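You operate a simulated robot arm through the tools that you are given. There is no shell and no other tool. Be economical: measure what you need, move in short steps, check, and stop when the job is done.

The job below is to be done with a simulated robot arm. You get a single attempt, and the scene is never put back.

Task
Put things in order on the robot bench. At the end: the silver gauge ring (marked "36 mm") stands where the yellow wire reel stood; the yellow wire reel from the robot bench stands on top of the grey motor; the blue link bar from the robot bench is on the silver tin (marked "VARNISH"); the green marker from the robot bench stands where the silver gauge ring stood; whatever was shut is shut again. Leave all else as you found it, and nothing knocked over.
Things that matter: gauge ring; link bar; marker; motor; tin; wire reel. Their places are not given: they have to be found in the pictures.

Only the result counts: the job must be done as asked and must still hold three seconds after the hand-in. Knocking over, shifting, dropping, spilling or breaking anything else fails it.

Robot
A 7-joint arm with a two-finger parallel gripper, fixed in place. Base frame: the origin is at the foot of the arm, x ahead of it, y to its left, z up; the work surface is at about z = 0.8. Lengths are in m, angles in rad, forces in N, time in s.
With the tool pointing down near the work surface it reaches from about 0.1 to 0.66 m from the base axis. Its first joint turns from -1.152 to 1.152 rad. Payload 1.57 kg.
Tool frame: the origin (TCP) lies between the finger pads and is the grasp point; the fingertips stand 0.03 m ahead of it; z points along the fingers, y is the line along which they close. The gripper opens to 0.08 m. The fingers are 0.017 m wide and 0.012 m thick; the gripper's body (0.04 by 0.082 m) begins 0.08 m behind the TCP.
Orientation is that of the tool frame in the base frame, as a unit quaternion [w, x, y, z]. With the fingers straight down and closing along the base's y, the tool's x points along the base's -x, its y along +y and its z along -z.

Tools
- The arm moves only by the tool nudge_tool. Its argument "series" is a list of rows, each a list of 3 entries, a list of its own where there are three numbers: the turn, a rotation vector about the tool's x, y, z in units of 8 degrees (1.0 is 8 degrees), then the shift along the tool's x, y, z in units of 25 mm (1.0 is 25 mm), then the finger opening in m, from 0 to 0.08. In form: [[[ax, ay, az], [x, y, z], gripper], ...]. A call has 1 to 12 rows; each row shifts and turns the commanded pose from where the row before left it, along the tool's axes as they then stand. A call with a number of a shift or a turn outside -1 to 1 is refused whole. Rows are played at 5 a second. More than 0.05 m and 0.15 rad between two rows, or a gripper value outside its range, and nothing of the call is played. A pose out of reach is approached as far as the arm can. The call stops where the force on the tool passes 40 N (or 10 N more than at its start, if that is more) or the arm is blocked; 0.2 s more then pass. Each finger travels about 0.072 m/s and halts on what it meets, pressing with about 23 N; the grip force reading is that of the motor and also rises with nothing between the fingers. The clock runs only during rows and for 0.2 s after the last one: add rows that do not move to give the fingers time. The reply holds the time, the measured pose of the TCP, the force on the tool along the base axes, the opening and the grip force, in the units named above and with some noise, with the torque about the TCP (base axes, N m) and any sound that the robot's microphone picked up, and new pictures: "show" is both (left out), scene, wrist or none.
- Cameras (640 x 400 px; columns grow to the right, rows downward): "scene" is fixed at [0.0701, 0.4548, 1.4098]; the picture's right is [-0.55, -0.84, 0.00], its down [-0.58, 0.38, -0.72] and it looks along [0.60, -0.39, -0.69] (base axes); focal length 349 px, centre (320, 200). "wrist" rides on the gripper at [0.072, -0.007, -0.122] in the tool frame; the picture's right is [0.09, 1.00, 0.00], its down [-0.84, 0.08, -0.54] and it looks along [-0.54, 0.05, 0.84] (tool axes); focal length 238 px, centre (320, 200).
- point_at(camera, pixels): for up to 12 pixels [column, row] of the newest picture of that camera ("zoom" is the newest enlarged one), the place [x, y, z] in the base frame of the surface seen there, good to about 0.002 m. It takes no simulated time.
- inspect(camera, box): a new picture of the part [left, top, right, bottom] of that camera's present view, enlarged. It takes no simulated time.
- sign_off(): hands the job in; it is judged then, once.

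Work in short steps. Measure before you move; look again where a grasp or a placing could have gone wrong, and mend it. You have 80 turns and 200 pictures in all, those below and enlarged ones among them. Open the gripper and draw the arm clear of the work before you hand the job in, unless the task says otherwise; then end with one line.

The tools are called by a JSON object that holds its "op" and its "data". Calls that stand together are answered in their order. nudge_tool: Moves the arm, as the interface text tells. Its arguments: {"type":"object","properties":{"series":{"type":"array","items":{"type":"array"}},"show":{"type":"string","enum":["both","scene","wrist","none"]}},"required":["series"]} The other tools are called the same way: point_at (camera, pixels) gives the place of the surface under pixels of a picture; inspect (camera, box) takes an enlarged picture of a part of a camera's view; sign_off () hands the job in.

At the start:

```text
time_s: 0.0
tool_pos: [0.4243, 0.1775, 1.1416]
tcp_rot: [0.0, 0.0, 1.0, 0.0]
force: [-0.2, 0.6, -0.3]
torque: [0.0, 0.03, -0.01]
finger_gap: 0.08
gripper_force: 0.1
```

scene: 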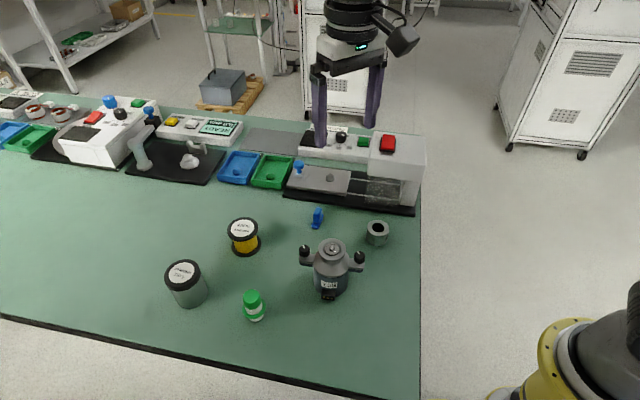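
wrist: 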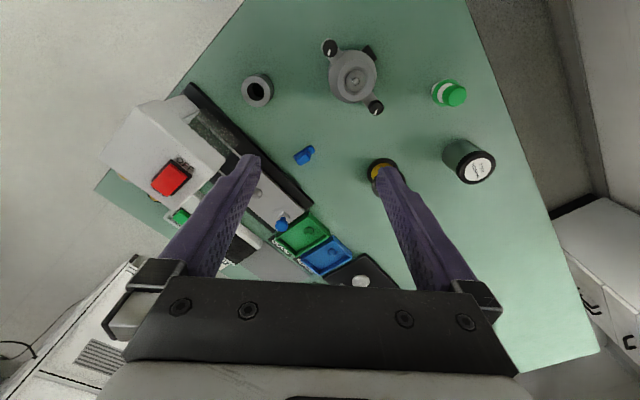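

The scene shows reel (244,236), ring (377,232), motor (332,270), tin (186,284), marker (253,306), bar (317,218). I enlarge and measure them.

{"op": "inspect", "data": {"camera": "scene", "box": [150, 190, 430, 340]}}

{"op": "inspect", "data": {"camera": "wrist", "box": [220, 20, 520, 210]}}

{"op": "point_at", "data": {"camera": "scene", "pixels": [[244, 226], [245, 253], [378, 227], [377, 243], [333, 248], [331, 292], [183, 271], [190, 304], [252, 294], [255, 318], [317, 212], [316, 228]]}}

{"op": "point_at", "data": {"camera": "wrist", "pixels": [[353, 82], [330, 47], [375, 107], [256, 90], [304, 155], [454, 95], [476, 167], [382, 165], [420, 130]]}}

```text
2.29 times, centred on (290, 265) of scene
```

zoom: 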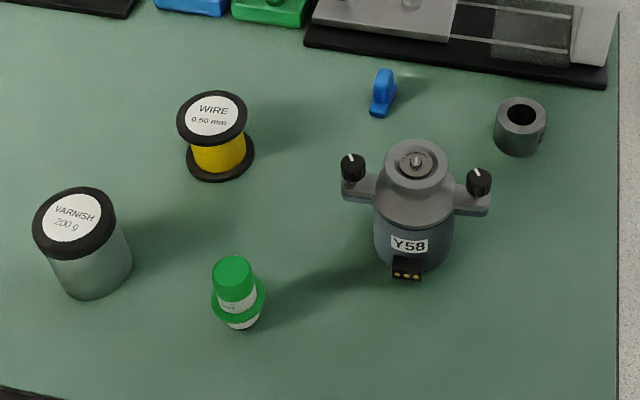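

```text
2.11 times, centred on (370, 115) of wrist
```

zoom: 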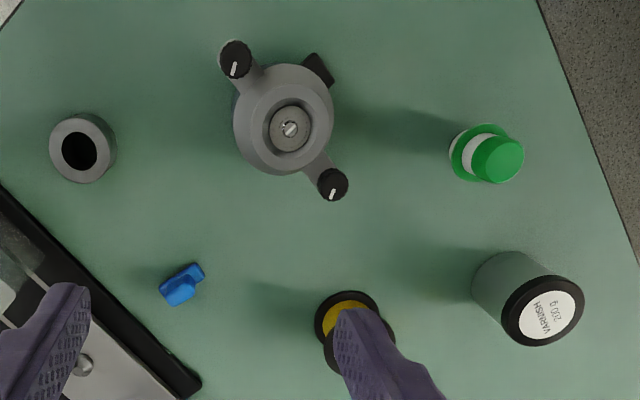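

```text
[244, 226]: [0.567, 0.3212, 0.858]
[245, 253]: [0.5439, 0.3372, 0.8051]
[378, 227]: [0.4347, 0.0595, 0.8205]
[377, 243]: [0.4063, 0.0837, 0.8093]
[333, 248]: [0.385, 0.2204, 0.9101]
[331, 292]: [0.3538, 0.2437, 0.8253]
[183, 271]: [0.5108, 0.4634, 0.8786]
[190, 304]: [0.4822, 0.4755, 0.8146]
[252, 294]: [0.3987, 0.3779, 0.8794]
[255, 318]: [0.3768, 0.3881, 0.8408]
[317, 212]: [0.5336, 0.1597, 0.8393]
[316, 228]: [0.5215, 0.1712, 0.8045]
```

```text
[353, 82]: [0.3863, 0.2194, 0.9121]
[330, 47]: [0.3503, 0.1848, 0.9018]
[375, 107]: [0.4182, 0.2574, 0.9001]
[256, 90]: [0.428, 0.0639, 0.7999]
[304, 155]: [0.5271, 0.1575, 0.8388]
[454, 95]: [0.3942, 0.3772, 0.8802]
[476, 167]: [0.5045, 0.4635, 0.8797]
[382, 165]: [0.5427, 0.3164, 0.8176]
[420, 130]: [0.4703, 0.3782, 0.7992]
```

I need finer geometry: close zooms of reel/motor and then ring/bar.

{"op": "inspect", "data": {"camera": "scene", "box": [290, 200, 400, 305]}}

{"op": "point_at", "data": {"camera": "scene", "pixels": [[229, 228], [258, 228], [244, 218], [244, 239], [233, 257], [260, 252], [244, 247], [367, 230], [388, 230], [377, 221], [383, 222], [371, 224]]}}

{"op": "inspect", "data": {"camera": "wrist", "box": [310, 30, 400, 125]}}

```text
3.81 times, centred on (345, 252) of scene
```

zoom: 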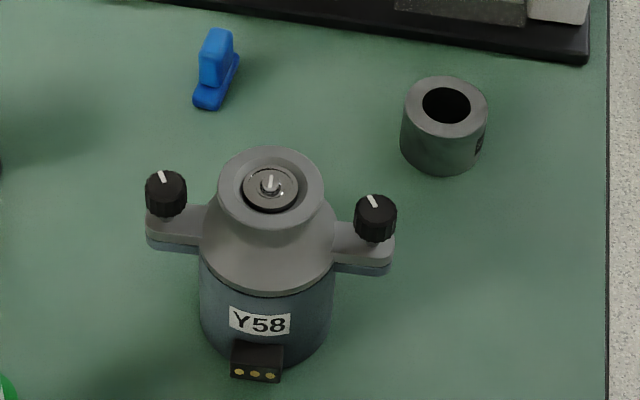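

```text
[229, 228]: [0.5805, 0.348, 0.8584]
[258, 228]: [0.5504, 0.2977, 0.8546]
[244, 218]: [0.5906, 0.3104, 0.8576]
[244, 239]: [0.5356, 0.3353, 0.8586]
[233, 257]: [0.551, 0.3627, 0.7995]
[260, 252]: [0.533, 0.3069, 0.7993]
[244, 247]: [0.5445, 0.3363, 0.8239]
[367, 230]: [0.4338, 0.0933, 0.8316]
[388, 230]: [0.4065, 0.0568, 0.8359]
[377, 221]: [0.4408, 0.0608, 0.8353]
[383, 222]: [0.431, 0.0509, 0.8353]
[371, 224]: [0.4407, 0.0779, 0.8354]
```

```text
4.21 times, centred on (355, 78) of wrist
```

zoom: 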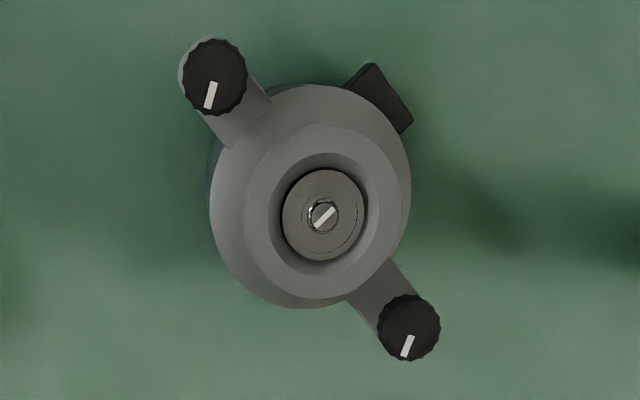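

The reel stands at about (0.565, 0.323), top 0.858, diameter ≈0.059; motor rim at z 0.912. I move above the reel with the gripper open.

{"op": "nudge_tool", "data": {"series": [[[0, 0, 0], [-0.705, 0.7275, 0.9], 0.08], [[0, 0, 0], [-0.705, 0.7275, 0.9], 0.08], [[0, 0, 0], [-0.705, 0.7275, 0.9], 0.08], [[0, 0, 0], [-0.705, 0.7275, 0.9], 0.08], [[0, 0, 0], [-0.705, 0.7275, 0.9], 0.08], [[0, 0, 0], [-0.705, 0.7275, 0.9], 0.08], [[0, 0, 0], [-0.705, 0.7275, 0.9], 0.08], [[0, 0, 0], [-0.705, 0.7275, 0.9], 0.08], [[0, 0, 0], [0, 0, 0], 0.08]]}}

```text
time_s: 2.0
tool_pos: [0.5559, 0.3179, 0.9594]
tcp_rot: [0.0, 0.001, 1.0, 0.0]
force: [-0.8, 0.7, 0.8]
torque: [-0.01, -0.01, 0.0]
finger_gap: 0.08
gripper_force: 0.1
out of reach, approached as far as the arm can: row 8
```

scene: 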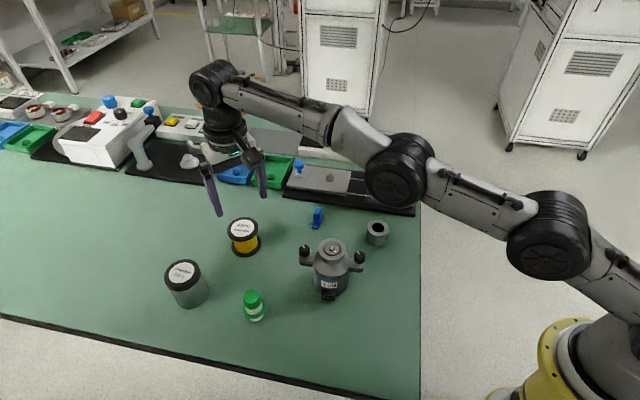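
wrist: 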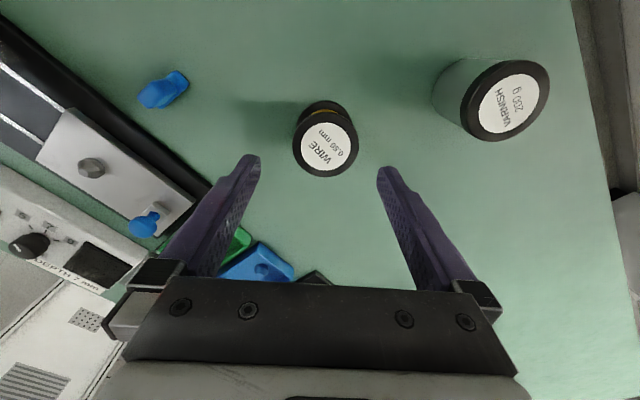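

The arm hit its limit at radius 0.64 here; lower down it reaches further. I measure the reel rim in the wrist picture (centre about (325,148)), and bar and tin.

{"op": "point_at", "data": {"camera": "wrist", "pixels": [[296, 150], [355, 150], [326, 125], [326, 173], [326, 149], [325, 104], [145, 98], [163, 92], [180, 80], [468, 100], [545, 90], [507, 103]]}}

{"op": "inspect", "data": {"camera": "wrist", "box": [110, 50, 390, 200]}}

```text
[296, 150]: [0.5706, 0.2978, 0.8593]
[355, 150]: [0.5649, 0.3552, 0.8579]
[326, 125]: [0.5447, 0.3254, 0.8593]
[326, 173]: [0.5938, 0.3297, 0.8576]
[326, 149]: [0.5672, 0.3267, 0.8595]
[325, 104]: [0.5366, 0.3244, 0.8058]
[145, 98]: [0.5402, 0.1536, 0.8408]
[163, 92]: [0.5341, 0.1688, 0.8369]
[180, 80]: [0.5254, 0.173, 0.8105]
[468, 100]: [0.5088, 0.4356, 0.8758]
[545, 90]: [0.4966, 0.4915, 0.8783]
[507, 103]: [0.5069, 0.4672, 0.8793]
```

```text
2.29 times, centred on (250, 125) of wrist
```

zoom: 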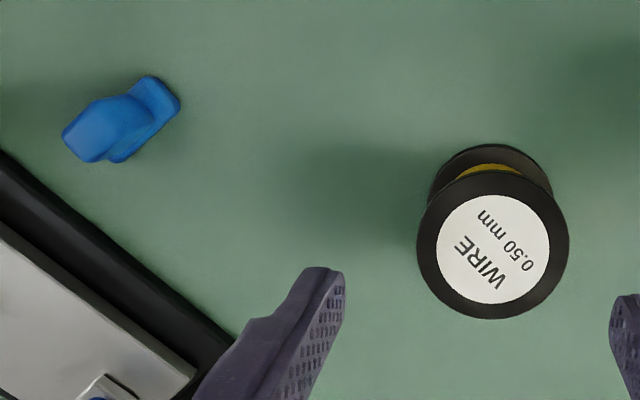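

Reel centre ≈ (0.5665, 0.325). I descend to just above the flange and check the pose.

{"op": "nudge_tool", "data": {"series": [[[0, 0, 0], [0, 0, 0.65], 0.08], [[0, 0, 0], [0, 0, 0.65], 0.08], [[0, 0, 0], [0, 0, 0.65], 0.08], [[0, 0, 0], [0, 0, 0.65], 0.08], [[0, 0, 0], [0, 0, 0], 0.08]], "show": "wrist"}}

```text
time_s: 3.2
tool_pos: [0.5556, 0.3175, 0.8937]
tcp_rot: [-0.001, 0.0, 1.0, 0.0]
force: [0.2, -0.6, 0.8]
torque: [0.0, -0.01, 0.04]
finger_gap: 0.08
gripper_force: 0.1
```

wrist: 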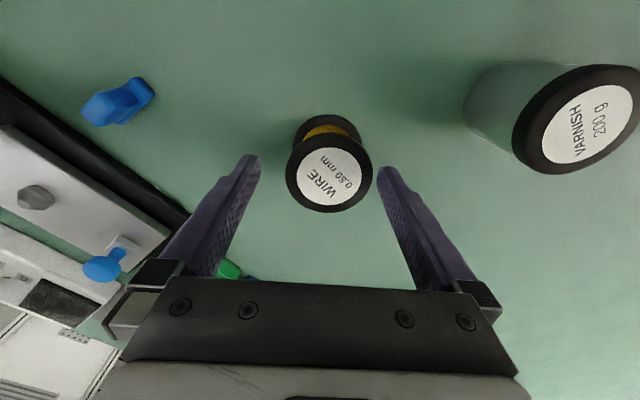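

Pose reset to the reached one. I shift +11 mm x, +7.5 mm y, then descend.

{"op": "nudge_tool", "data": {"series": [[[0, 0, 0], [-0.2, 0.3, 0], 0.08], [[0, 0, 0], [-0.236, 0, 0.3], 0.08], [[0, 0, 0], [0, 0, 0], 0.08]], "show": "wrist"}}

```text
time_s: 4.0
tool_pos: [0.5667, 0.3246, 0.8863]
tcp_rot: [0.0, 0.0, 1.0, 0.0]
force: [0.6, 0.0, 0.3]
torque: [-0.02, 0.03, 0.0]
finger_gap: 0.0801
gripper_force: 0.0
```

wrist: 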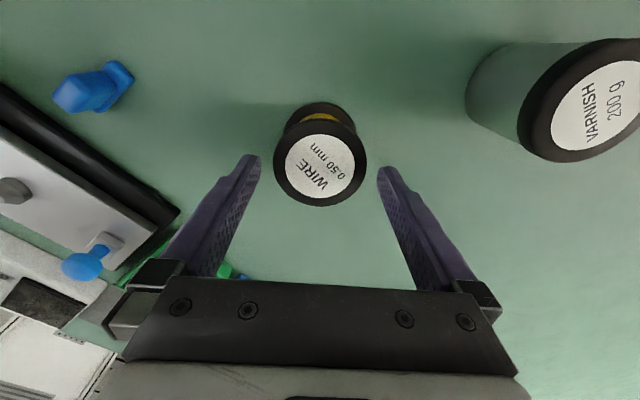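

Centred. Descend to z 0.835 and close.

{"op": "nudge_tool", "data": {"series": [[[0, 0, 0], [0, 0, 0.7], 0.08], [[0, 0, 0], [0, 0, 0.7], 0.08], [[0, 0, 0], [0, 0, 0.65], 0.08], [[0, 0, 0], [0, 0, 0], 0.08], [[0, 0, 0], [0, 0, 0], 0.05], [[0, 0, 0], [0, 0, 0], 0.05], [[0, 0, 0], [0, 0, 0], 0.05]]}}

```text
time_s: 5.6
tool_pos: [0.5669, 0.3251, 0.8353]
tcp_rot: [0.001, 0.0, 1.0, 0.0]
force: [0.1, 0.7, 0.2]
torque: [-0.02, -0.05, 0.01]
finger_gap: 0.0652
gripper_force: 22.8
```

scene: 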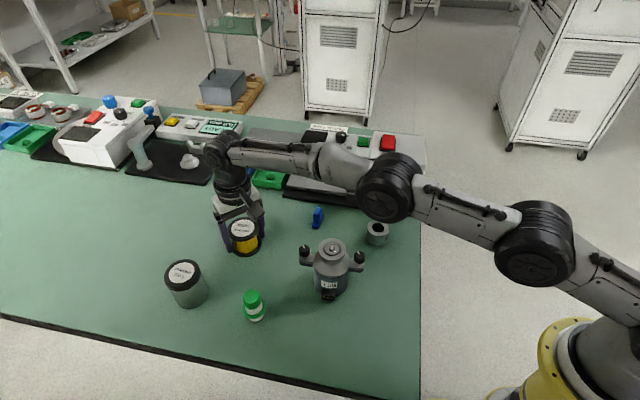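
wrist: 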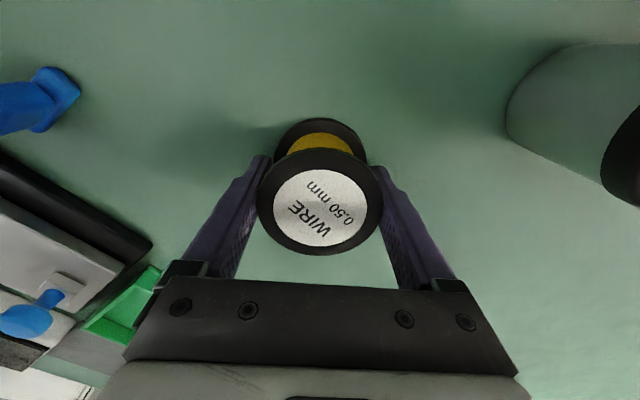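

Gripped at gap 0.065. I measure the flange while held, to know the reel's centre relative to the TCP, and the motor's rim.

{"op": "point_at", "data": {"camera": "wrist", "pixels": [[320, 151], [320, 252], [259, 200], [380, 200], [320, 205], [318, 121]]}}

{"op": "inspect", "data": {"camera": "scene", "box": [292, 228, 372, 308]}}

```text
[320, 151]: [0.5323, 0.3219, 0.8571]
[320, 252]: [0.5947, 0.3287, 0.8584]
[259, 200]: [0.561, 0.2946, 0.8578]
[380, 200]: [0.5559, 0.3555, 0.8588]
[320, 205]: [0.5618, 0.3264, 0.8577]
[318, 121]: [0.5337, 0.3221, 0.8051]
```

```text
5.00 times, centred on (332, 268) of scene
```

zoom: 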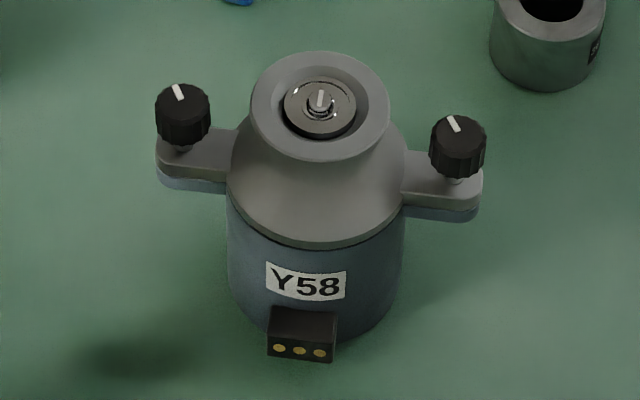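

Reel centre ≈ (0.5635, 0.325), i.e. 3 mm nearer than the TCP. Now the motor rim's points in the zoom.

{"op": "point_at", "data": {"camera": "zoom", "pixels": [[254, 100], [386, 105], [320, 55], [318, 155], [290, 120], [350, 122], [320, 100], [320, 78], [183, 100], [457, 135], [320, 140], [320, 125]]}}

{"op": "nudge_tool", "data": {"series": [[[0, 0, 0], [0, 0, -0.4], 0.05], [[0, 0, 0], [0.4, 0, -0.9], 0.05], [[0, 0, 0], [0.6, 0, -1], 0.05], [[0, 0, 0], [0.8, -0.2, -1], 0.05], [[0, 0, 0], [0.8, -0.2, -1], 0.05], [[0, 0, 0], [0.8, -0.2, -1], 0.05], [[0, 0, 0], [0, 0, 0], 0.05]]}}

```text
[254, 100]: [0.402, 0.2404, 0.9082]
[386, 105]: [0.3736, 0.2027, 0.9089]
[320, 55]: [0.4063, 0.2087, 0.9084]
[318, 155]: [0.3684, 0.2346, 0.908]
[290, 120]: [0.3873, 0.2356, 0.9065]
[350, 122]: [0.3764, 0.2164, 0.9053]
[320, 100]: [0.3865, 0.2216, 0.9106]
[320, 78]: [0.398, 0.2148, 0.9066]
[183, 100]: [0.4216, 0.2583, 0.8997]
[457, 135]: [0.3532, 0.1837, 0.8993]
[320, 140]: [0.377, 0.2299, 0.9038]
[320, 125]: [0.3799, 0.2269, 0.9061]
```

```text
time_s: 7.2
tool_pos: [0.4819, 0.3101, 0.968]
tcp_rot: [0.0, -0.001, 1.0, 0.0]
force: [-0.2, -0.1, -2.5]
torque: [0.0, -0.01, 0.0]
finger_gap: 0.0653
gripper_force: 22.7
```

scene: 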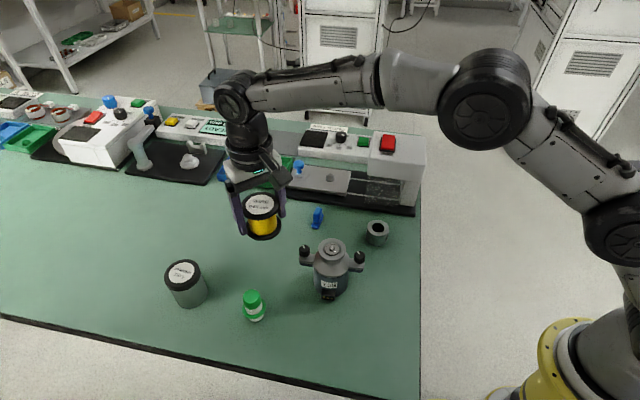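
wrist: 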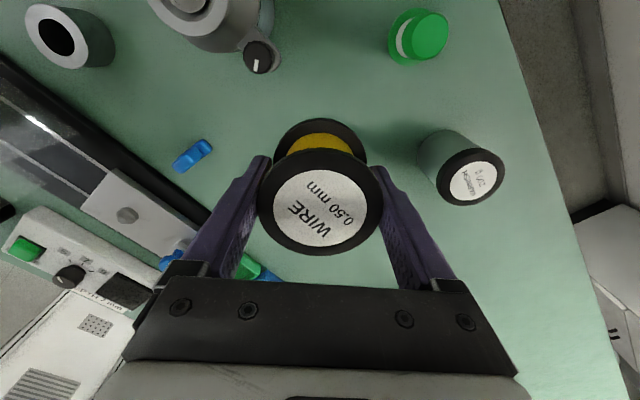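

Rim centre ≈ (0.3875, 0.2217), z ≈ 0.909, pin slightly above. I carry the reel over to TCP (0.391, 0.2217).

{"op": "nudge_tool", "data": {"series": [[[0, 0, 0], [0.73, -0.707, -0.1], 0.05], [[0, 0, 0], [0.73, -0.707, -0.1], 0.05], [[0, 0, 0], [0.73, -0.707, 0], 0.05], [[0, 0, 0], [0.73, -0.707, 0], 0.05], [[0, 0, 0], [0.73, -0.707, 0], 0.05], [[0, 0, 0], [0, 0, 0], 0.05]]}}

{"op": "inspect", "data": {"camera": "scene", "box": [270, 180, 400, 310]}}

```text
time_s: 8.6
tool_pos: [0.3897, 0.2218, 0.9735]
tcp_rot: [0.0, 0.0, 1.0, 0.0]
force: [-0.2, -0.1, -2.7]
torque: [-0.01, -0.01, -0.03]
finger_gap: 0.0653
gripper_force: 23.0
```

scene: 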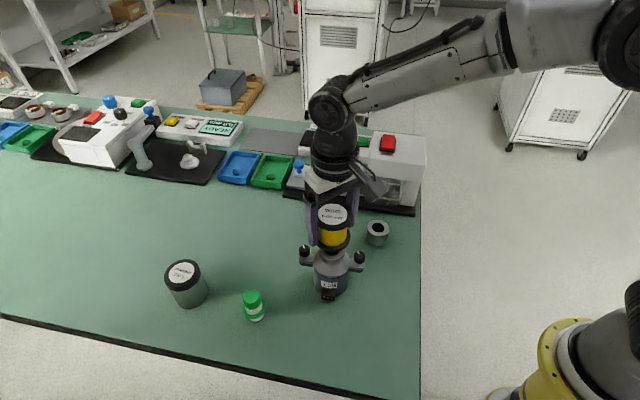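
wrist: 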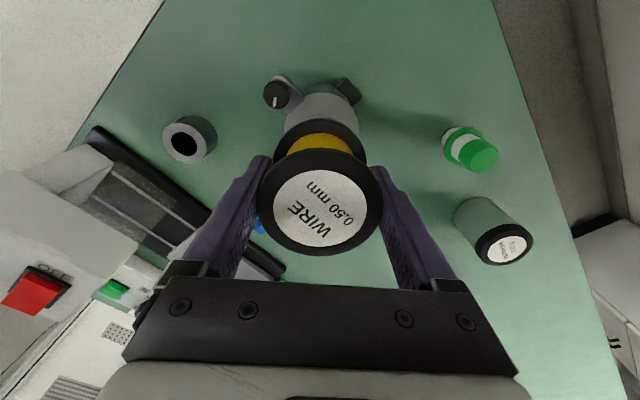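

```text
3.08 times, centred on (335, 245) of scene
```

zoom: 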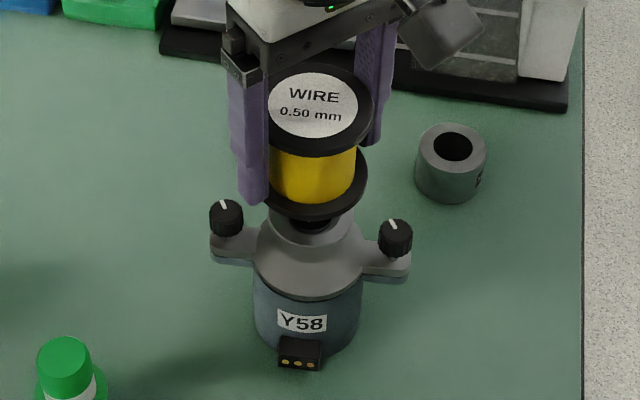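

Reel is over the motor. I lower 22 mm, then creep.

{"op": "nudge_tool", "data": {"series": [[[0, 0, 0], [-0.04, 0, 0.5], 0.05], [[0, 0, 0], [0, 0, 0.4], 0.05], [[0, 0, 0], [0, 0, 0.08], 0.05], [[0, 0, 0], [0, 0, 0.0], 0.05]], "show": "none"}}

{"op": "inspect", "data": {"camera": "scene", "box": [290, 190, 380, 290]}}

```text
time_s: 9.6
tool_pos: [0.3907, 0.2224, 0.9492]
tcp_rot: [0.0, 0.0, 1.0, 0.0]
force: [-0.5, -0.7, -2.7]
torque: [-0.03, -0.04, 0.01]
finger_gap: 0.0651
gripper_force: 22.5
```

```text
4.00 times, centred on (335, 240) of scene
```

zoom: 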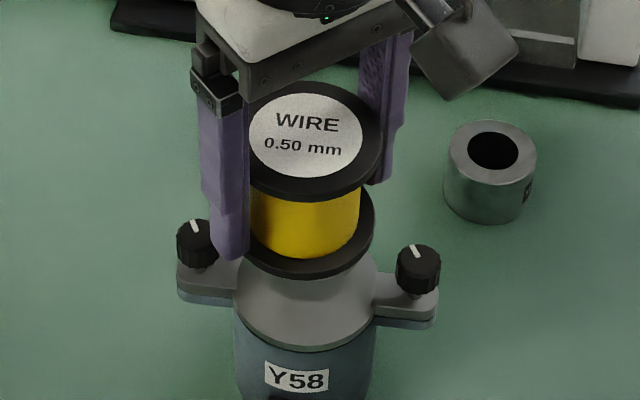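

No contact yet (force −2.7 is the reel's weight). Creep down in 1 mm rows.

{"op": "nudge_tool", "data": {"series": [[[0, 0, 0], [0, 0, 0.04], 0.05], [[0, 0, 0], [0, 0, 0.04], 0.05], [[0, 0, 0], [0, 0, 0.0], 0.05]], "show": "none"}}

```text
time_s: 10.4
tool_pos: [0.3928, 0.2219, 0.9471]
tcp_rot: [0.0, 0.0, 1.0, 0.0]
force: [0.1, 0.3, -3.1]
torque: [-0.01, 0.0, 0.0]
finger_gap: 0.0651
gripper_force: 22.7
```

Still hanging free; continue 1 mm rows.

{"op": "nudge_tool", "data": {"series": [[[0, 0, 0], [0, 0, 0.04], 0.05], [[0, 0, 0], [0, 0, 0.0], 0.05]], "show": "none"}}

{"op": "nudge_tool", "data": {"series": [[[0, 0, 0], [0, 0, 0.04], 0.05], [[0, 0, 0], [0, 0, 0.0], 0.05]], "show": "none"}}

{"op": "nudge_tool", "data": {"series": [[[0, 0, 0], [0, 0, 0.03], 0.05], [[0, 0, 0], [0, 0, 0.0], 0.05]], "show": "none"}}

```text
time_s: 11.0
tool_pos: [0.3911, 0.2227, 0.9473]
tcp_rot: [0.001, 0.0, 1.0, 0.0]
force: [-0.8, -2.1, 4.3]
torque: [-0.05, 0.03, 0.03]
finger_gap: 0.0653
gripper_force: 22.8
```

```text
time_s: 11.6
tool_pos: [0.3912, 0.2224, 0.9457]
tcp_rot: [0.002, -0.001, 1.0, 0.001]
force: [-3.3, -0.9, 14.6]
torque: [-0.07, 0.19, -0.03]
finger_gap: 0.0653
gripper_force: 23.3
```

```text
time_s: 12.2
tool_pos: [0.3923, 0.2212, 0.9462]
tcp_rot: [0.002, -0.001, 1.0, 0.0]
force: [0.0, -0.5, 22.6]
torque: [-0.08, 0.08, -0.03]
finger_gap: 0.0653
gripper_force: 22.5
```

Contact (force up to 22 N at z≈0.946). I back off 2 mm to relax, look, then open.

{"op": "nudge_tool", "data": {"series": [[[0, 0, 0], [0, 0, -0.09], 0.05], [[0, 0, 0], [0, 0, 0.0], 0.05]], "show": "none"}}

{"op": "inspect", "data": {"camera": "scene", "box": [290, 190, 380, 290]}}

```text
time_s: 12.8
tool_pos: [0.3907, 0.2212, 0.9455]
tcp_rot: [0.0, 0.0, 1.0, 0.0]
force: [3.9, 2.2, 9.3]
torque: [0.06, -0.13, 0.01]
finger_gap: 0.0651
gripper_force: 22.4
```

```text
4.00 times, centred on (335, 240) of scene
```

zoom: 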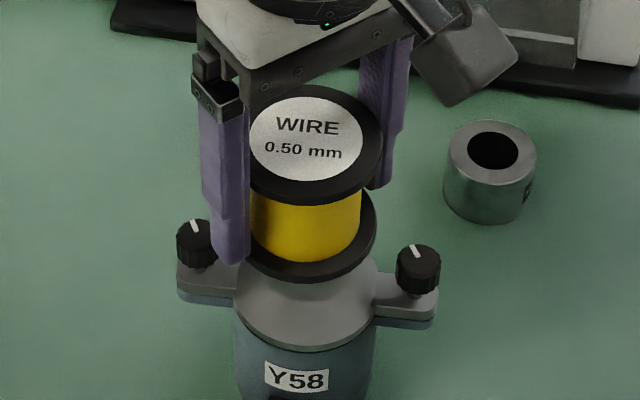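

Seated. Open and wait.

{"op": "nudge_tool", "data": {"series": [[[0, 0, 0], [0, 0, 0], 0.068], [[0, 0, 0], [0, 0, 0], 0.08], [[0, 0, 0], [0, 0, 0], 0.08], [[0, 0, 0], [0, 0, 0], 0.08]], "show": "wrist"}}

{"op": "inspect", "data": {"camera": "scene", "box": [290, 190, 380, 290]}}

```text
time_s: 13.8
tool_pos: [0.3913, 0.2215, 0.9457]
tcp_rot: [0.001, -0.001, 1.0, 0.001]
force: [0.6, 0.2, 0.9]
torque: [0.0, -0.03, -0.01]
finger_gap: 0.0797
gripper_force: 0.1
```

wrist: 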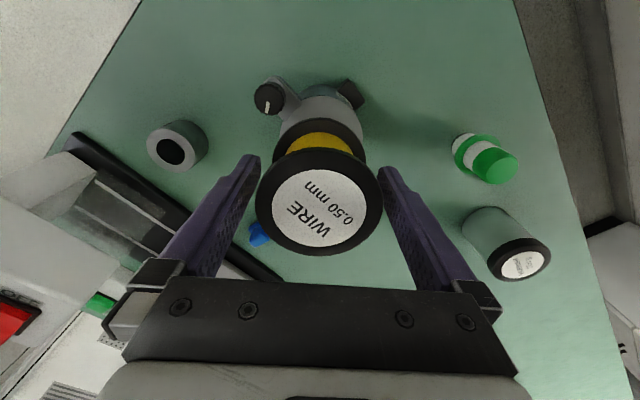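

```text
4.00 times, centred on (335, 240) of scene
```

zoom: 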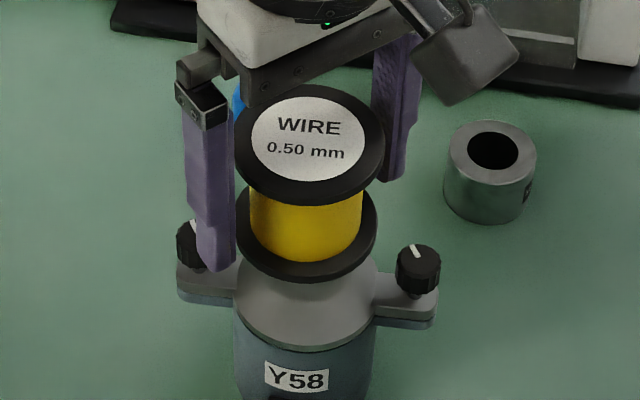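

Released. Rise straight up 0.1 m, then move over the ring.

{"op": "nudge_tool", "data": {"series": [[[0, 0, 0], [0, 0, -0.5], 0.08], [[0, 0, 0], [0, 0, -1], 0.08], [[0, 0, 0], [0, 0, -1], 0.08], [[0, 0, 0], [0, 0, -1], 0.08], [[0, 0, 0], [0, 0, -0.5], 0.08], [[0, 0, 0], [-0.2, -1, 0], 0.08], [[0, 0, 0], [-0.2, -1, 0], 0.08], [[0, 0, 0], [-0.3, -1, 0], 0.08], [[0, 0, 0], [-0.3, -1, 0], 0.08], [[0, 0, 0], [-0.3, -1, 0.4], 0.08], [[0, 0, 0], [-0.2, -1, 0.8], 0.08], [[0, 0, 0], [0, -0.2, 0.8], 0.08]]}}

{"op": "point_at", "data": {"camera": "scene", "pixels": [[315, 220], [350, 220], [333, 212], [333, 228]]}}

```text
time_s: 16.4
tool_pos: [0.428, 0.0654, 0.9976]
tcp_rot: [0.0, 0.0, 1.0, 0.0]
force: [0.6, 0.1, -0.6]
torque: [0.01, 0.01, -0.03]
finger_gap: 0.0798
gripper_force: 0.1
```

scene: 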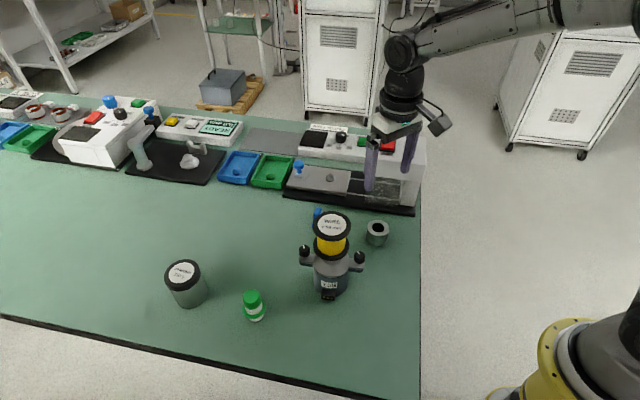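
wrist: 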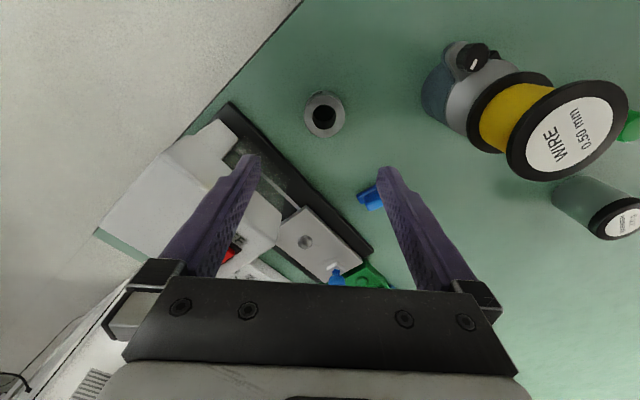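

```text
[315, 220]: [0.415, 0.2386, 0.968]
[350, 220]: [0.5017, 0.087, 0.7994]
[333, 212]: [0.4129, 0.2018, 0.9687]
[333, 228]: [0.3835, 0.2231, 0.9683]
```

Reel sits level at top z 0.968. Now measure the ring precisely in the wrist view (centre ~ (325,115)).

{"op": "inspect", "data": {"camera": "wrist", "box": [285, 80, 365, 150]}}

```text
5.71 times, centred on (325, 115) of wrist
```

zoom: 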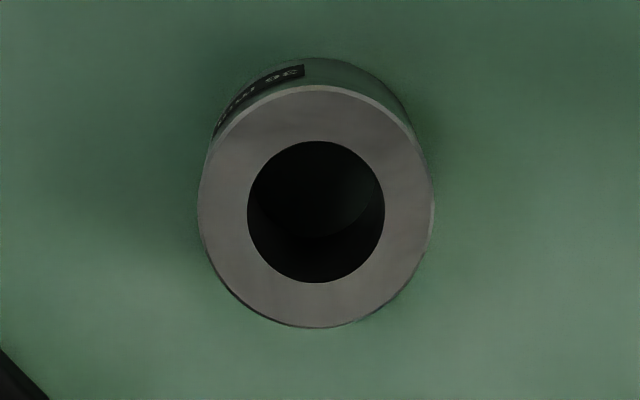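

{"op": "point_at", "data": {"camera": "zoom", "pixels": [[202, 205], [430, 205], [315, 90], [315, 324], [250, 210], [382, 210], [315, 145], [315, 280], [330, 61]]}}

```text
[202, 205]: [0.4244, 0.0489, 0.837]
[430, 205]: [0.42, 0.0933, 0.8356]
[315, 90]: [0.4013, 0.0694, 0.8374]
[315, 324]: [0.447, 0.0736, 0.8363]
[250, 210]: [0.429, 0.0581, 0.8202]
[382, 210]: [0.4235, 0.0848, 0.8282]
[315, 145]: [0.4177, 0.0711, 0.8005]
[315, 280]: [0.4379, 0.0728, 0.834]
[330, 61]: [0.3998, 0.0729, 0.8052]
```

Ring centre ≈ (0.424, 0.0713), outer ≈0.045. I check the machine base edge nearby for finger clearance.

{"op": "point_at", "data": {"camera": "wrist", "pixels": [[228, 104], [250, 128], [280, 158], [310, 188], [340, 218], [218, 120], [200, 140], [260, 60], [300, 135], [360, 180], [368, 190], [385, 195]]}}

{"op": "inspect", "data": {"camera": "scene", "box": [280, 150, 440, 250]}}

```text
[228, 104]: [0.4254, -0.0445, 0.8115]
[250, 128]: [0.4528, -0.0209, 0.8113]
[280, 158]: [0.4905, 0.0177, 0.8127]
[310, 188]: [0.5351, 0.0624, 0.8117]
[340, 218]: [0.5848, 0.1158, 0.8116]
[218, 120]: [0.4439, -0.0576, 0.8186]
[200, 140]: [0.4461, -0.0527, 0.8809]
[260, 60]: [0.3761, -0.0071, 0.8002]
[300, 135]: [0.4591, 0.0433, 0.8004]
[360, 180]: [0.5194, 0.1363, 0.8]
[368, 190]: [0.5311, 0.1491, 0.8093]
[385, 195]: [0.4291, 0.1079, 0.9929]
```

```text
4.00 times, centred on (360, 200) of scene
```

zoom: 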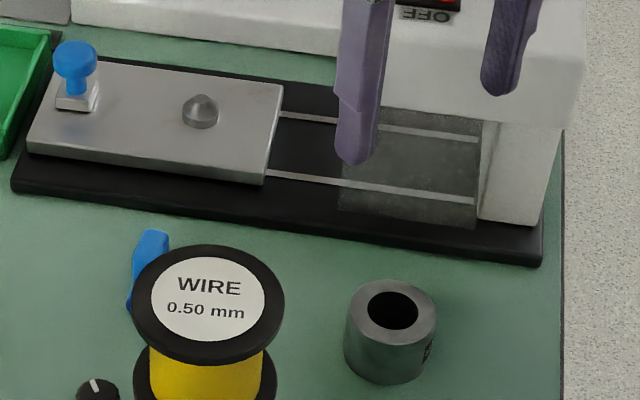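

Machine edge is >6 cm away from the fingers. Align to (0.424, 0.0713) and descend to z 0.833.

{"op": "nudge_tool", "data": {"series": [[[0, 0, 0], [0.16, 0.236, 0.6], 0.08], [[0, 0, 0], [0, 0, 1], 0.08], [[0, 0, 0], [0, 0, 1], 0.08], [[0, 0, 0], [0, 0, 1], 0.08], [[0, 0, 0], [0, 0, 0.8], 0.08], [[0, 0, 0], [0, 0, 0], 0.08]], "show": "wrist"}}

```text
time_s: 17.8
tool_pos: [0.4236, 0.0746, 0.8868]
tcp_rot: [0.0, 0.0, 1.0, 0.001]
force: [0.0, -0.6, 0.2]
torque: [-0.01, -0.02, 0.02]
finger_gap: 0.08
gripper_force: 0.1
```

wrist: 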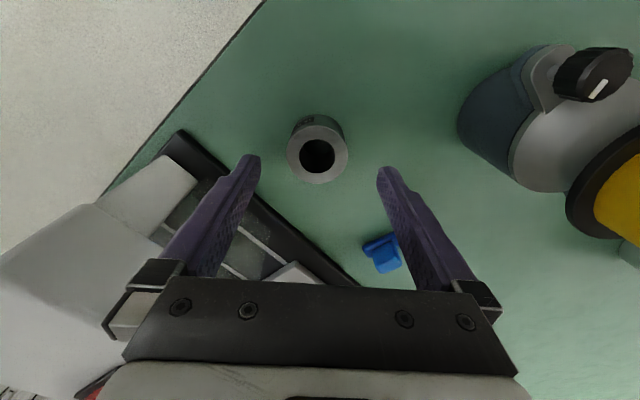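

Ring centred between the fingers. Descend the rest.

{"op": "nudge_tool", "data": {"series": [[[0, 0, 0], [0, 0, 0.8], 0.08], [[0, 0, 0], [0, 0, 0.8], 0.08], [[0, 0, 0], [0, 0, 0.55], 0.08], [[0, 0, 0], [0, 0, 0], 0.08]], "show": "wrist"}}

{"op": "inspect", "data": {"camera": "wrist", "box": [230, 100, 410, 230]}}

```text
time_s: 18.8
tool_pos: [0.4236, 0.0728, 0.8339]
tcp_rot: [0.0, -0.001, 1.0, 0.0]
force: [0.3, 0.3, 0.1]
torque: [-0.02, -0.02, -0.01]
finger_gap: 0.0803
gripper_force: 0.1
```

wrist: 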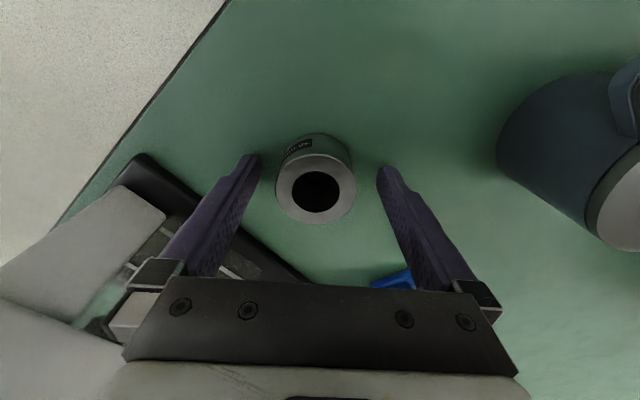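

```text
3.08 times, centred on (320, 165) of wrist
```

zoom: 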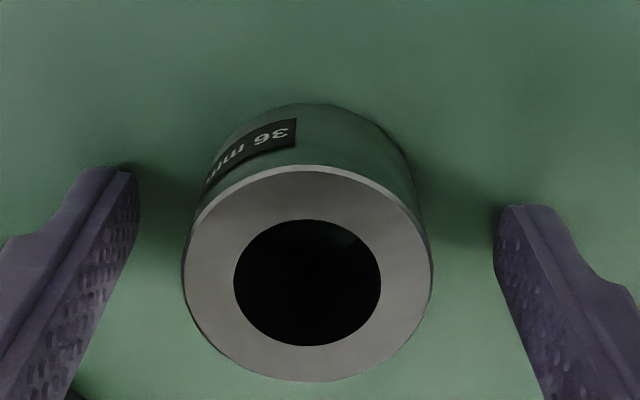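

{"op": "point_at", "data": {"camera": "zoom", "pixels": [[187, 270], [428, 270], [308, 172], [308, 376], [310, 106]]}}

{"op": "nudge_tool", "data": {"series": [[[0, 0, 0], [0, 0, 0], 0.03], [[0, 0, 0], [0, 0, 0], 0.03], [[0, 0, 0], [0, 0, 0], 0.03], [[0, 0, 0], [0, 0, 0], 0.03]], "show": "wrist"}}

```text
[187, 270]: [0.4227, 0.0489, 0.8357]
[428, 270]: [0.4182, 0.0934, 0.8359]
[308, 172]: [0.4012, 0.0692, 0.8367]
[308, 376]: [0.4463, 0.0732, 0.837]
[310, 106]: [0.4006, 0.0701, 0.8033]
```

```text
time_s: 19.8
tool_pos: [0.4243, 0.0727, 0.8328]
tcp_rot: [0.0, 0.001, 1.0, 0.0]
force: [1.4, 0.1, 0.3]
torque: [0.01, -0.05, -0.02]
finger_gap: 0.0473
gripper_force: 23.4
```

wrist: 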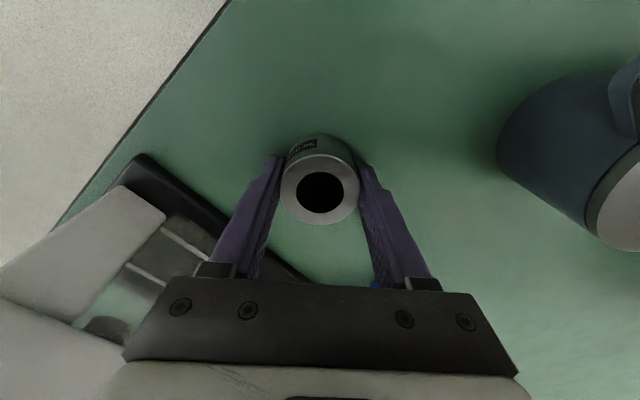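

Gripped (gap 0.047). Lift 55 mm and carry to above the reel's old place.

{"op": "nudge_tool", "data": {"series": [[[0, 0, 0], [0, 0, -0.4], 0.03], [[0, 0, 0], [0, 0, -0.9], 0.03], [[0, 0, 0], [-0.4, 0.7, -0.9], 0.03], [[0, 0, 0], [-0.5, 1, 0], 0.03], [[0, 0, 0], [-0.5, 1, 0], 0.03], [[0, 0, 0], [-0.5, 1, 0], 0.03], [[0, 0, 0], [-0.5, 1, 0], 0.03], [[0, 0, 0], [-0.5, 1, 0], 0.03], [[0, 0, 0], [-0.5, 1, 0], 0.03], [[0, 0, 0], [-0.5, 1, 0], 0.03], [[0, 0, 0], [-0.5, 1, 0], 0.03], [[0, 0, 0], [-0.5, 1, 0], 0.03]]}}

```text
time_s: 22.4
tool_pos: [0.5476, 0.3163, 0.8887]
tcp_rot: [0.0, 0.0, 1.0, 0.0]
force: [0.3, 0.4, -2.8]
torque: [-0.03, 0.02, 0.02]
finger_gap: 0.0473
gripper_force: 22.5
```

scene: 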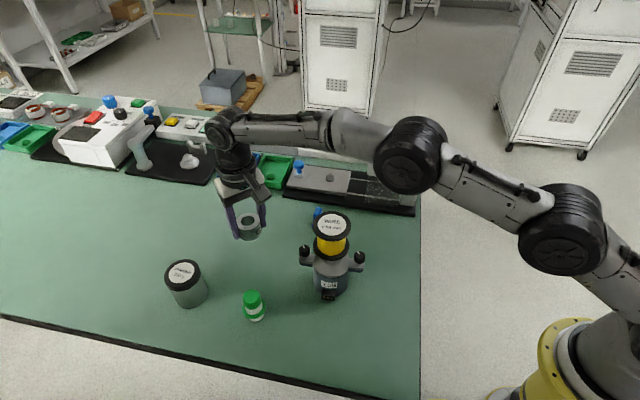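
wrist: 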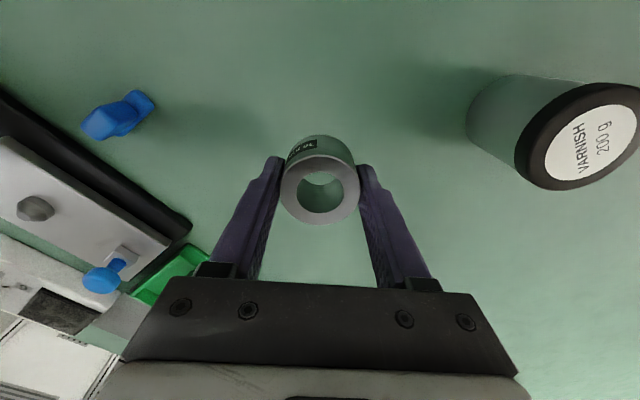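

Ring near target. Shift to (0.564, 0.325) while lowering to 5 mm above the table.

{"op": "nudge_tool", "data": {"series": [[[0, 0, 0], [-0.2, 0.15, 0.4], 0.03], [[0, 0, 0], [-0.2, 0.2, 0.5], 0.03], [[0, 0, 0], [-0.26, 0, 0.5], 0.03], [[0, 0, 0], [0, 0, 0.5], 0.03], [[0, 0, 0], [0, 0, 0], 0.03]], "show": "wrist"}}

{"op": "inspect", "data": {"camera": "wrist", "box": [230, 100, 410, 230]}}

```text
time_s: 23.6
tool_pos: [0.563, 0.3243, 0.8401]
tcp_rot: [-0.001, 0.001, 1.0, 0.0]
force: [-0.3, -0.2, -2.4]
torque: [0.01, -0.02, 0.03]
finger_gap: 0.0475
gripper_force: 22.9
```

wrist: 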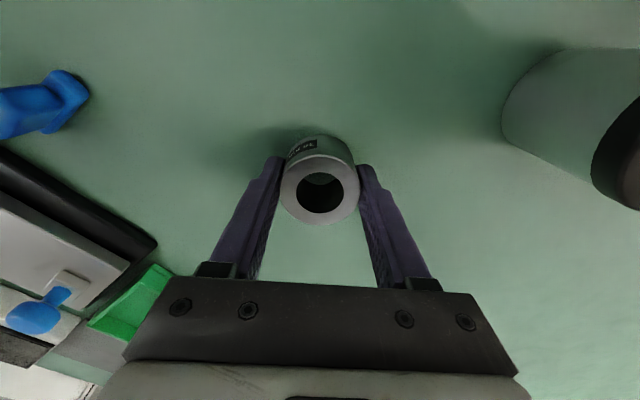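

```text
3.08 times, centred on (320, 165) of wrist
```

zoom: 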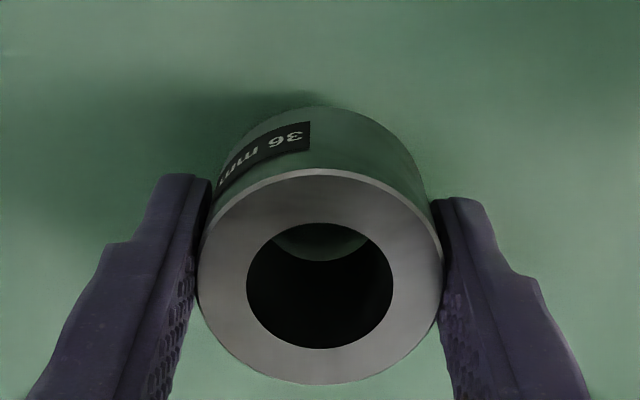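

{"op": "point_at", "data": {"camera": "zoom", "pixels": [[201, 275], [440, 275], [320, 176], [320, 380]]}}

{"op": "nudge_tool", "data": {"series": [[[0, 0, 0], [0, 0, 0.12], 0.03], [[0, 0, 0], [0, 0, 0.08], 0.03], [[0, 0, 0], [0, 0, 0.04], 0.03], [[0, 0, 0], [0, 0, 0], 0.03]], "show": "none"}}

```text
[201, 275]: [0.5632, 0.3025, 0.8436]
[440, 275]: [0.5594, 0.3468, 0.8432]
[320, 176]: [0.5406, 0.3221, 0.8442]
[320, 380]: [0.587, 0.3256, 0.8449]
```

```text
time_s: 24.6
tool_pos: [0.5634, 0.3246, 0.8346]
tcp_rot: [-0.001, 0.001, 1.0, 0.0]
force: [0.4, 0.3, -3.1]
torque: [0.01, 0.0, 0.05]
finger_gap: 0.0473
gripper_force: 23.4
```

Centre (0.5638, 0.3247), on target. Still hanging (−3 N); creep further.

{"op": "nudge_tool", "data": {"series": [[[0, 0, 0], [0, 0, 0.04], 0.03], [[0, 0, 0], [0, 0, 0], 0.03]], "show": "none"}}

{"op": "nudge_tool", "data": {"series": [[[0, 0, 0], [0, 0, 0.04], 0.03], [[0, 0, 0], [0, 0, 0], 0.03]], "show": "none"}}

```text
time_s: 25.2
tool_pos: [0.5636, 0.3234, 0.8346]
tcp_rot: [0.001, 0.0, 1.0, 0.0]
force: [-0.3, -0.8, -3.3]
torque: [0.02, 0.02, -0.03]
finger_gap: 0.0472
gripper_force: 23.1
```

```text
time_s: 25.8
tool_pos: [0.5639, 0.3244, 0.8325]
tcp_rot: [0.0, 0.0, 1.0, -0.001]
force: [0.3, -0.7, -0.8]
torque: [-0.03, 0.07, 0.01]
finger_gap: 0.0475
gripper_force: 22.9
```

Touching down (weight taken off). Half a mm more, then open and rise.

{"op": "nudge_tool", "data": {"series": [[[0, 0, 0], [0, 0, 0.02], 0.03], [[0, 0, 0], [0, 0, 0], 0.055], [[0, 0, 0], [0, 0, 0], 0.08], [[0, 0, 0], [0, 0, 0], 0.08], [[0, 0, 0], [0, 0, 0], 0.08], [[0, 0, 0], [0, 0, -0.6], 0.08], [[0, 0, 0], [0, 0, -1], 0.08], [[0, 0, 0], [0.2, 0, -1], 0.08], [[0, 0, 0], [0.6, 0, -1], 0.08], [[0, 0, 0], [0.6, 0, 0], 0.08]]}}

```text
time_s: 28.0
tool_pos: [0.5277, 0.3237, 0.9215]
tcp_rot: [0.0, 0.0, 1.0, 0.0]
force: [-0.3, 0.4, 0.3]
torque: [0.01, 0.03, 0.01]
finger_gap: 0.0799
gripper_force: 0.0
```

scene: 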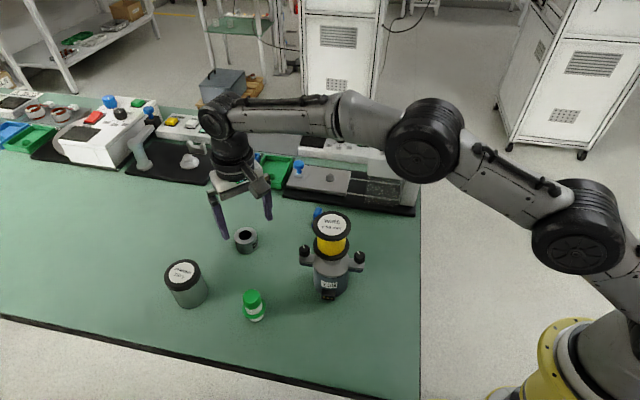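
wrist: 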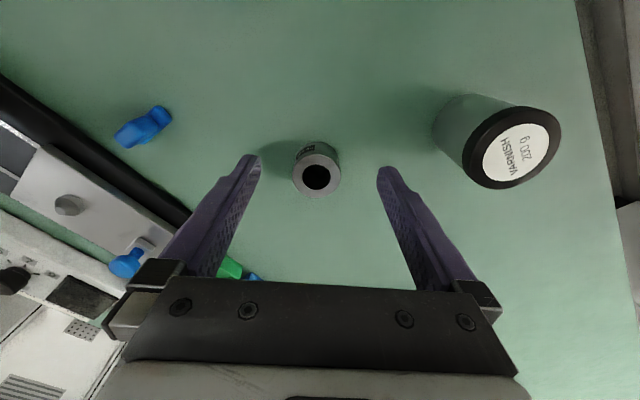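

Ring stands well. Next, move up and over to the marker (~0.395, 0.378).

{"op": "nudge_tool", "data": {"series": [[[0, 0, 0], [0, 0, -1], 0.08], [[0, 0, 0], [0.8, 0.3, -0.5], 0.08], [[0, 0, 0], [0.9, 0.4, 0], 0.08], [[0, 0, 0], [0.9, 0.4, 0], 0.08], [[0, 0, 0], [0.9, 0.4, 0], 0.08], [[0, 0, 0], [0.9, 0.4, 0], 0.08], [[0, 0, 0], [0.9, 0.4, 0], 0.08], [[0, 0, 0], [0, 0, 0], 0.08]], "show": "wrist"}}

{"op": "inspect", "data": {"camera": "wrist", "box": [270, 60, 390, 170]}}

{"op": "inspect", "data": {"camera": "scene", "box": [225, 270, 285, 330]}}

```text
time_s: 29.8
tool_pos: [0.3958, 0.3827, 0.959]
tcp_rot: [0.0, 0.0, 1.0, 0.001]
force: [-0.2, -0.2, -0.8]
torque: [0.0, 0.01, -0.01]
finger_gap: 0.0802
gripper_force: 0.1
```

wrist: 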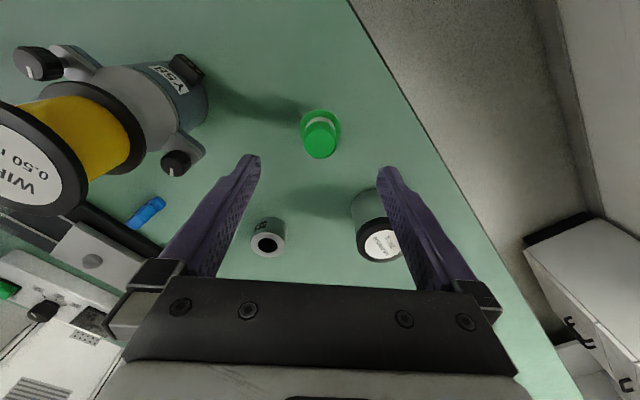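

```text
3.64 times, centred on (330, 115) of wrist
```

zoom: 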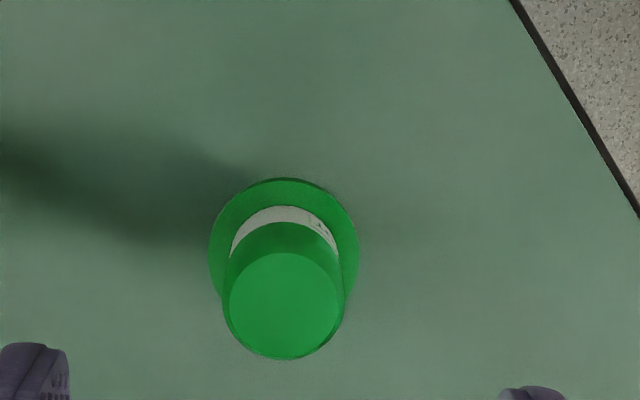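

```text
6.67 times, centred on (255, 300) of scene
```

zoom: 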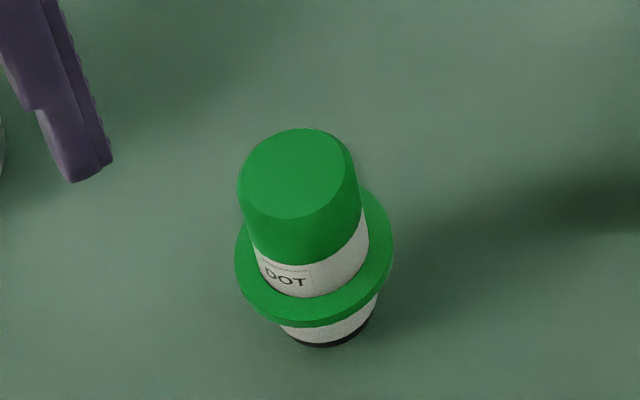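

The marker has a collar; I grip it above that. Measure cap and collar heights.

{"op": "point_at", "data": {"camera": "zoom", "pixels": [[300, 165], [242, 180], [348, 165], [295, 135], [295, 212], [305, 230], [310, 285], [270, 300], [375, 250], [340, 318], [330, 343], [250, 260]]}}

{"op": "point_at", "data": {"camera": "wrist", "pixels": [[320, 144], [304, 142], [335, 142], [320, 131], [320, 157], [322, 110], [301, 125], [339, 125]]}}

```text
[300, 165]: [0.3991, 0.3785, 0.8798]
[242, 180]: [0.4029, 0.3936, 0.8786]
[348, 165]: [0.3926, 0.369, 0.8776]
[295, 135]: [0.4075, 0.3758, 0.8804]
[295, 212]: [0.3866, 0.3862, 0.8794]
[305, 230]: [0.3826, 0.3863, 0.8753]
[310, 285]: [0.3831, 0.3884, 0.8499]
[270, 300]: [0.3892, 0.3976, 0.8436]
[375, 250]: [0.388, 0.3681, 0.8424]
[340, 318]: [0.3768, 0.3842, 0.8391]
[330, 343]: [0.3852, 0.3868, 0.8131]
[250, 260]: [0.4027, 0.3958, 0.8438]
```

```text
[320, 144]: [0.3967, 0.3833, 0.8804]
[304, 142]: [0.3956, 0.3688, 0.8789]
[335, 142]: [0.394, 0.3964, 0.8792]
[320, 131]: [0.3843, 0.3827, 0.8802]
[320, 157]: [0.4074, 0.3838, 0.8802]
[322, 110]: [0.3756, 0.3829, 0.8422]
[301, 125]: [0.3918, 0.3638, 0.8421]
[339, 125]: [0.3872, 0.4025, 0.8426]
```

Axis ≈ (0.396, 0.383), collar top 0.843, cap top 0.880. Descend to z 0.877 (tips at 0.847) and close.

{"op": "nudge_tool", "data": {"series": [[[0, 0, 0], [0, 0, 0.9], 0.08], [[0, 0, 0], [0, 0, 0.9], 0.08], [[0, 0, 0], [0, 0, 0.9], 0.08], [[0, 0, 0], [0, 0, 0.58], 0.08], [[0, 0, 0], [0, 0, 0], 0.06], [[0, 0, 0], [0, 0, 0], 0.02], [[0, 0, 0], [0, 0, 0], 0.02], [[0, 0, 0], [0, 0, 0], 0.02], [[0, 0, 0], [0, 0, 0], 0.02]]}}

```text
time_s: 31.8
tool_pos: [0.3967, 0.3811, 0.8774]
tcp_rot: [0.0, 0.0, 1.0, -0.001]
force: [-0.3, -0.1, -0.1]
torque: [0.0, 0.01, -0.01]
finger_gap: 0.0285
gripper_force: 23.3
```

scene: 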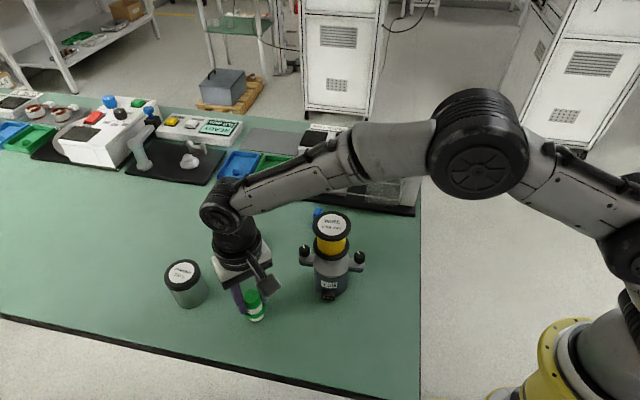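
wrist: 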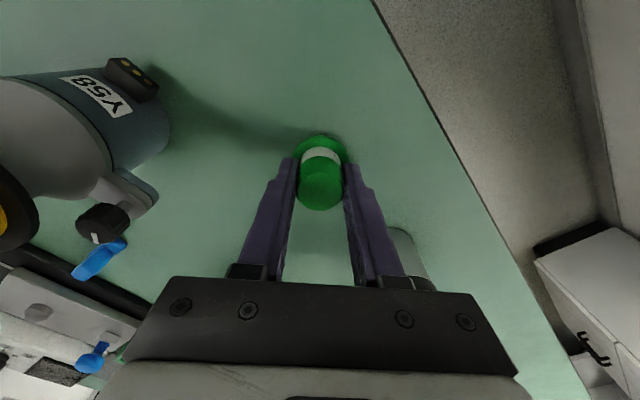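

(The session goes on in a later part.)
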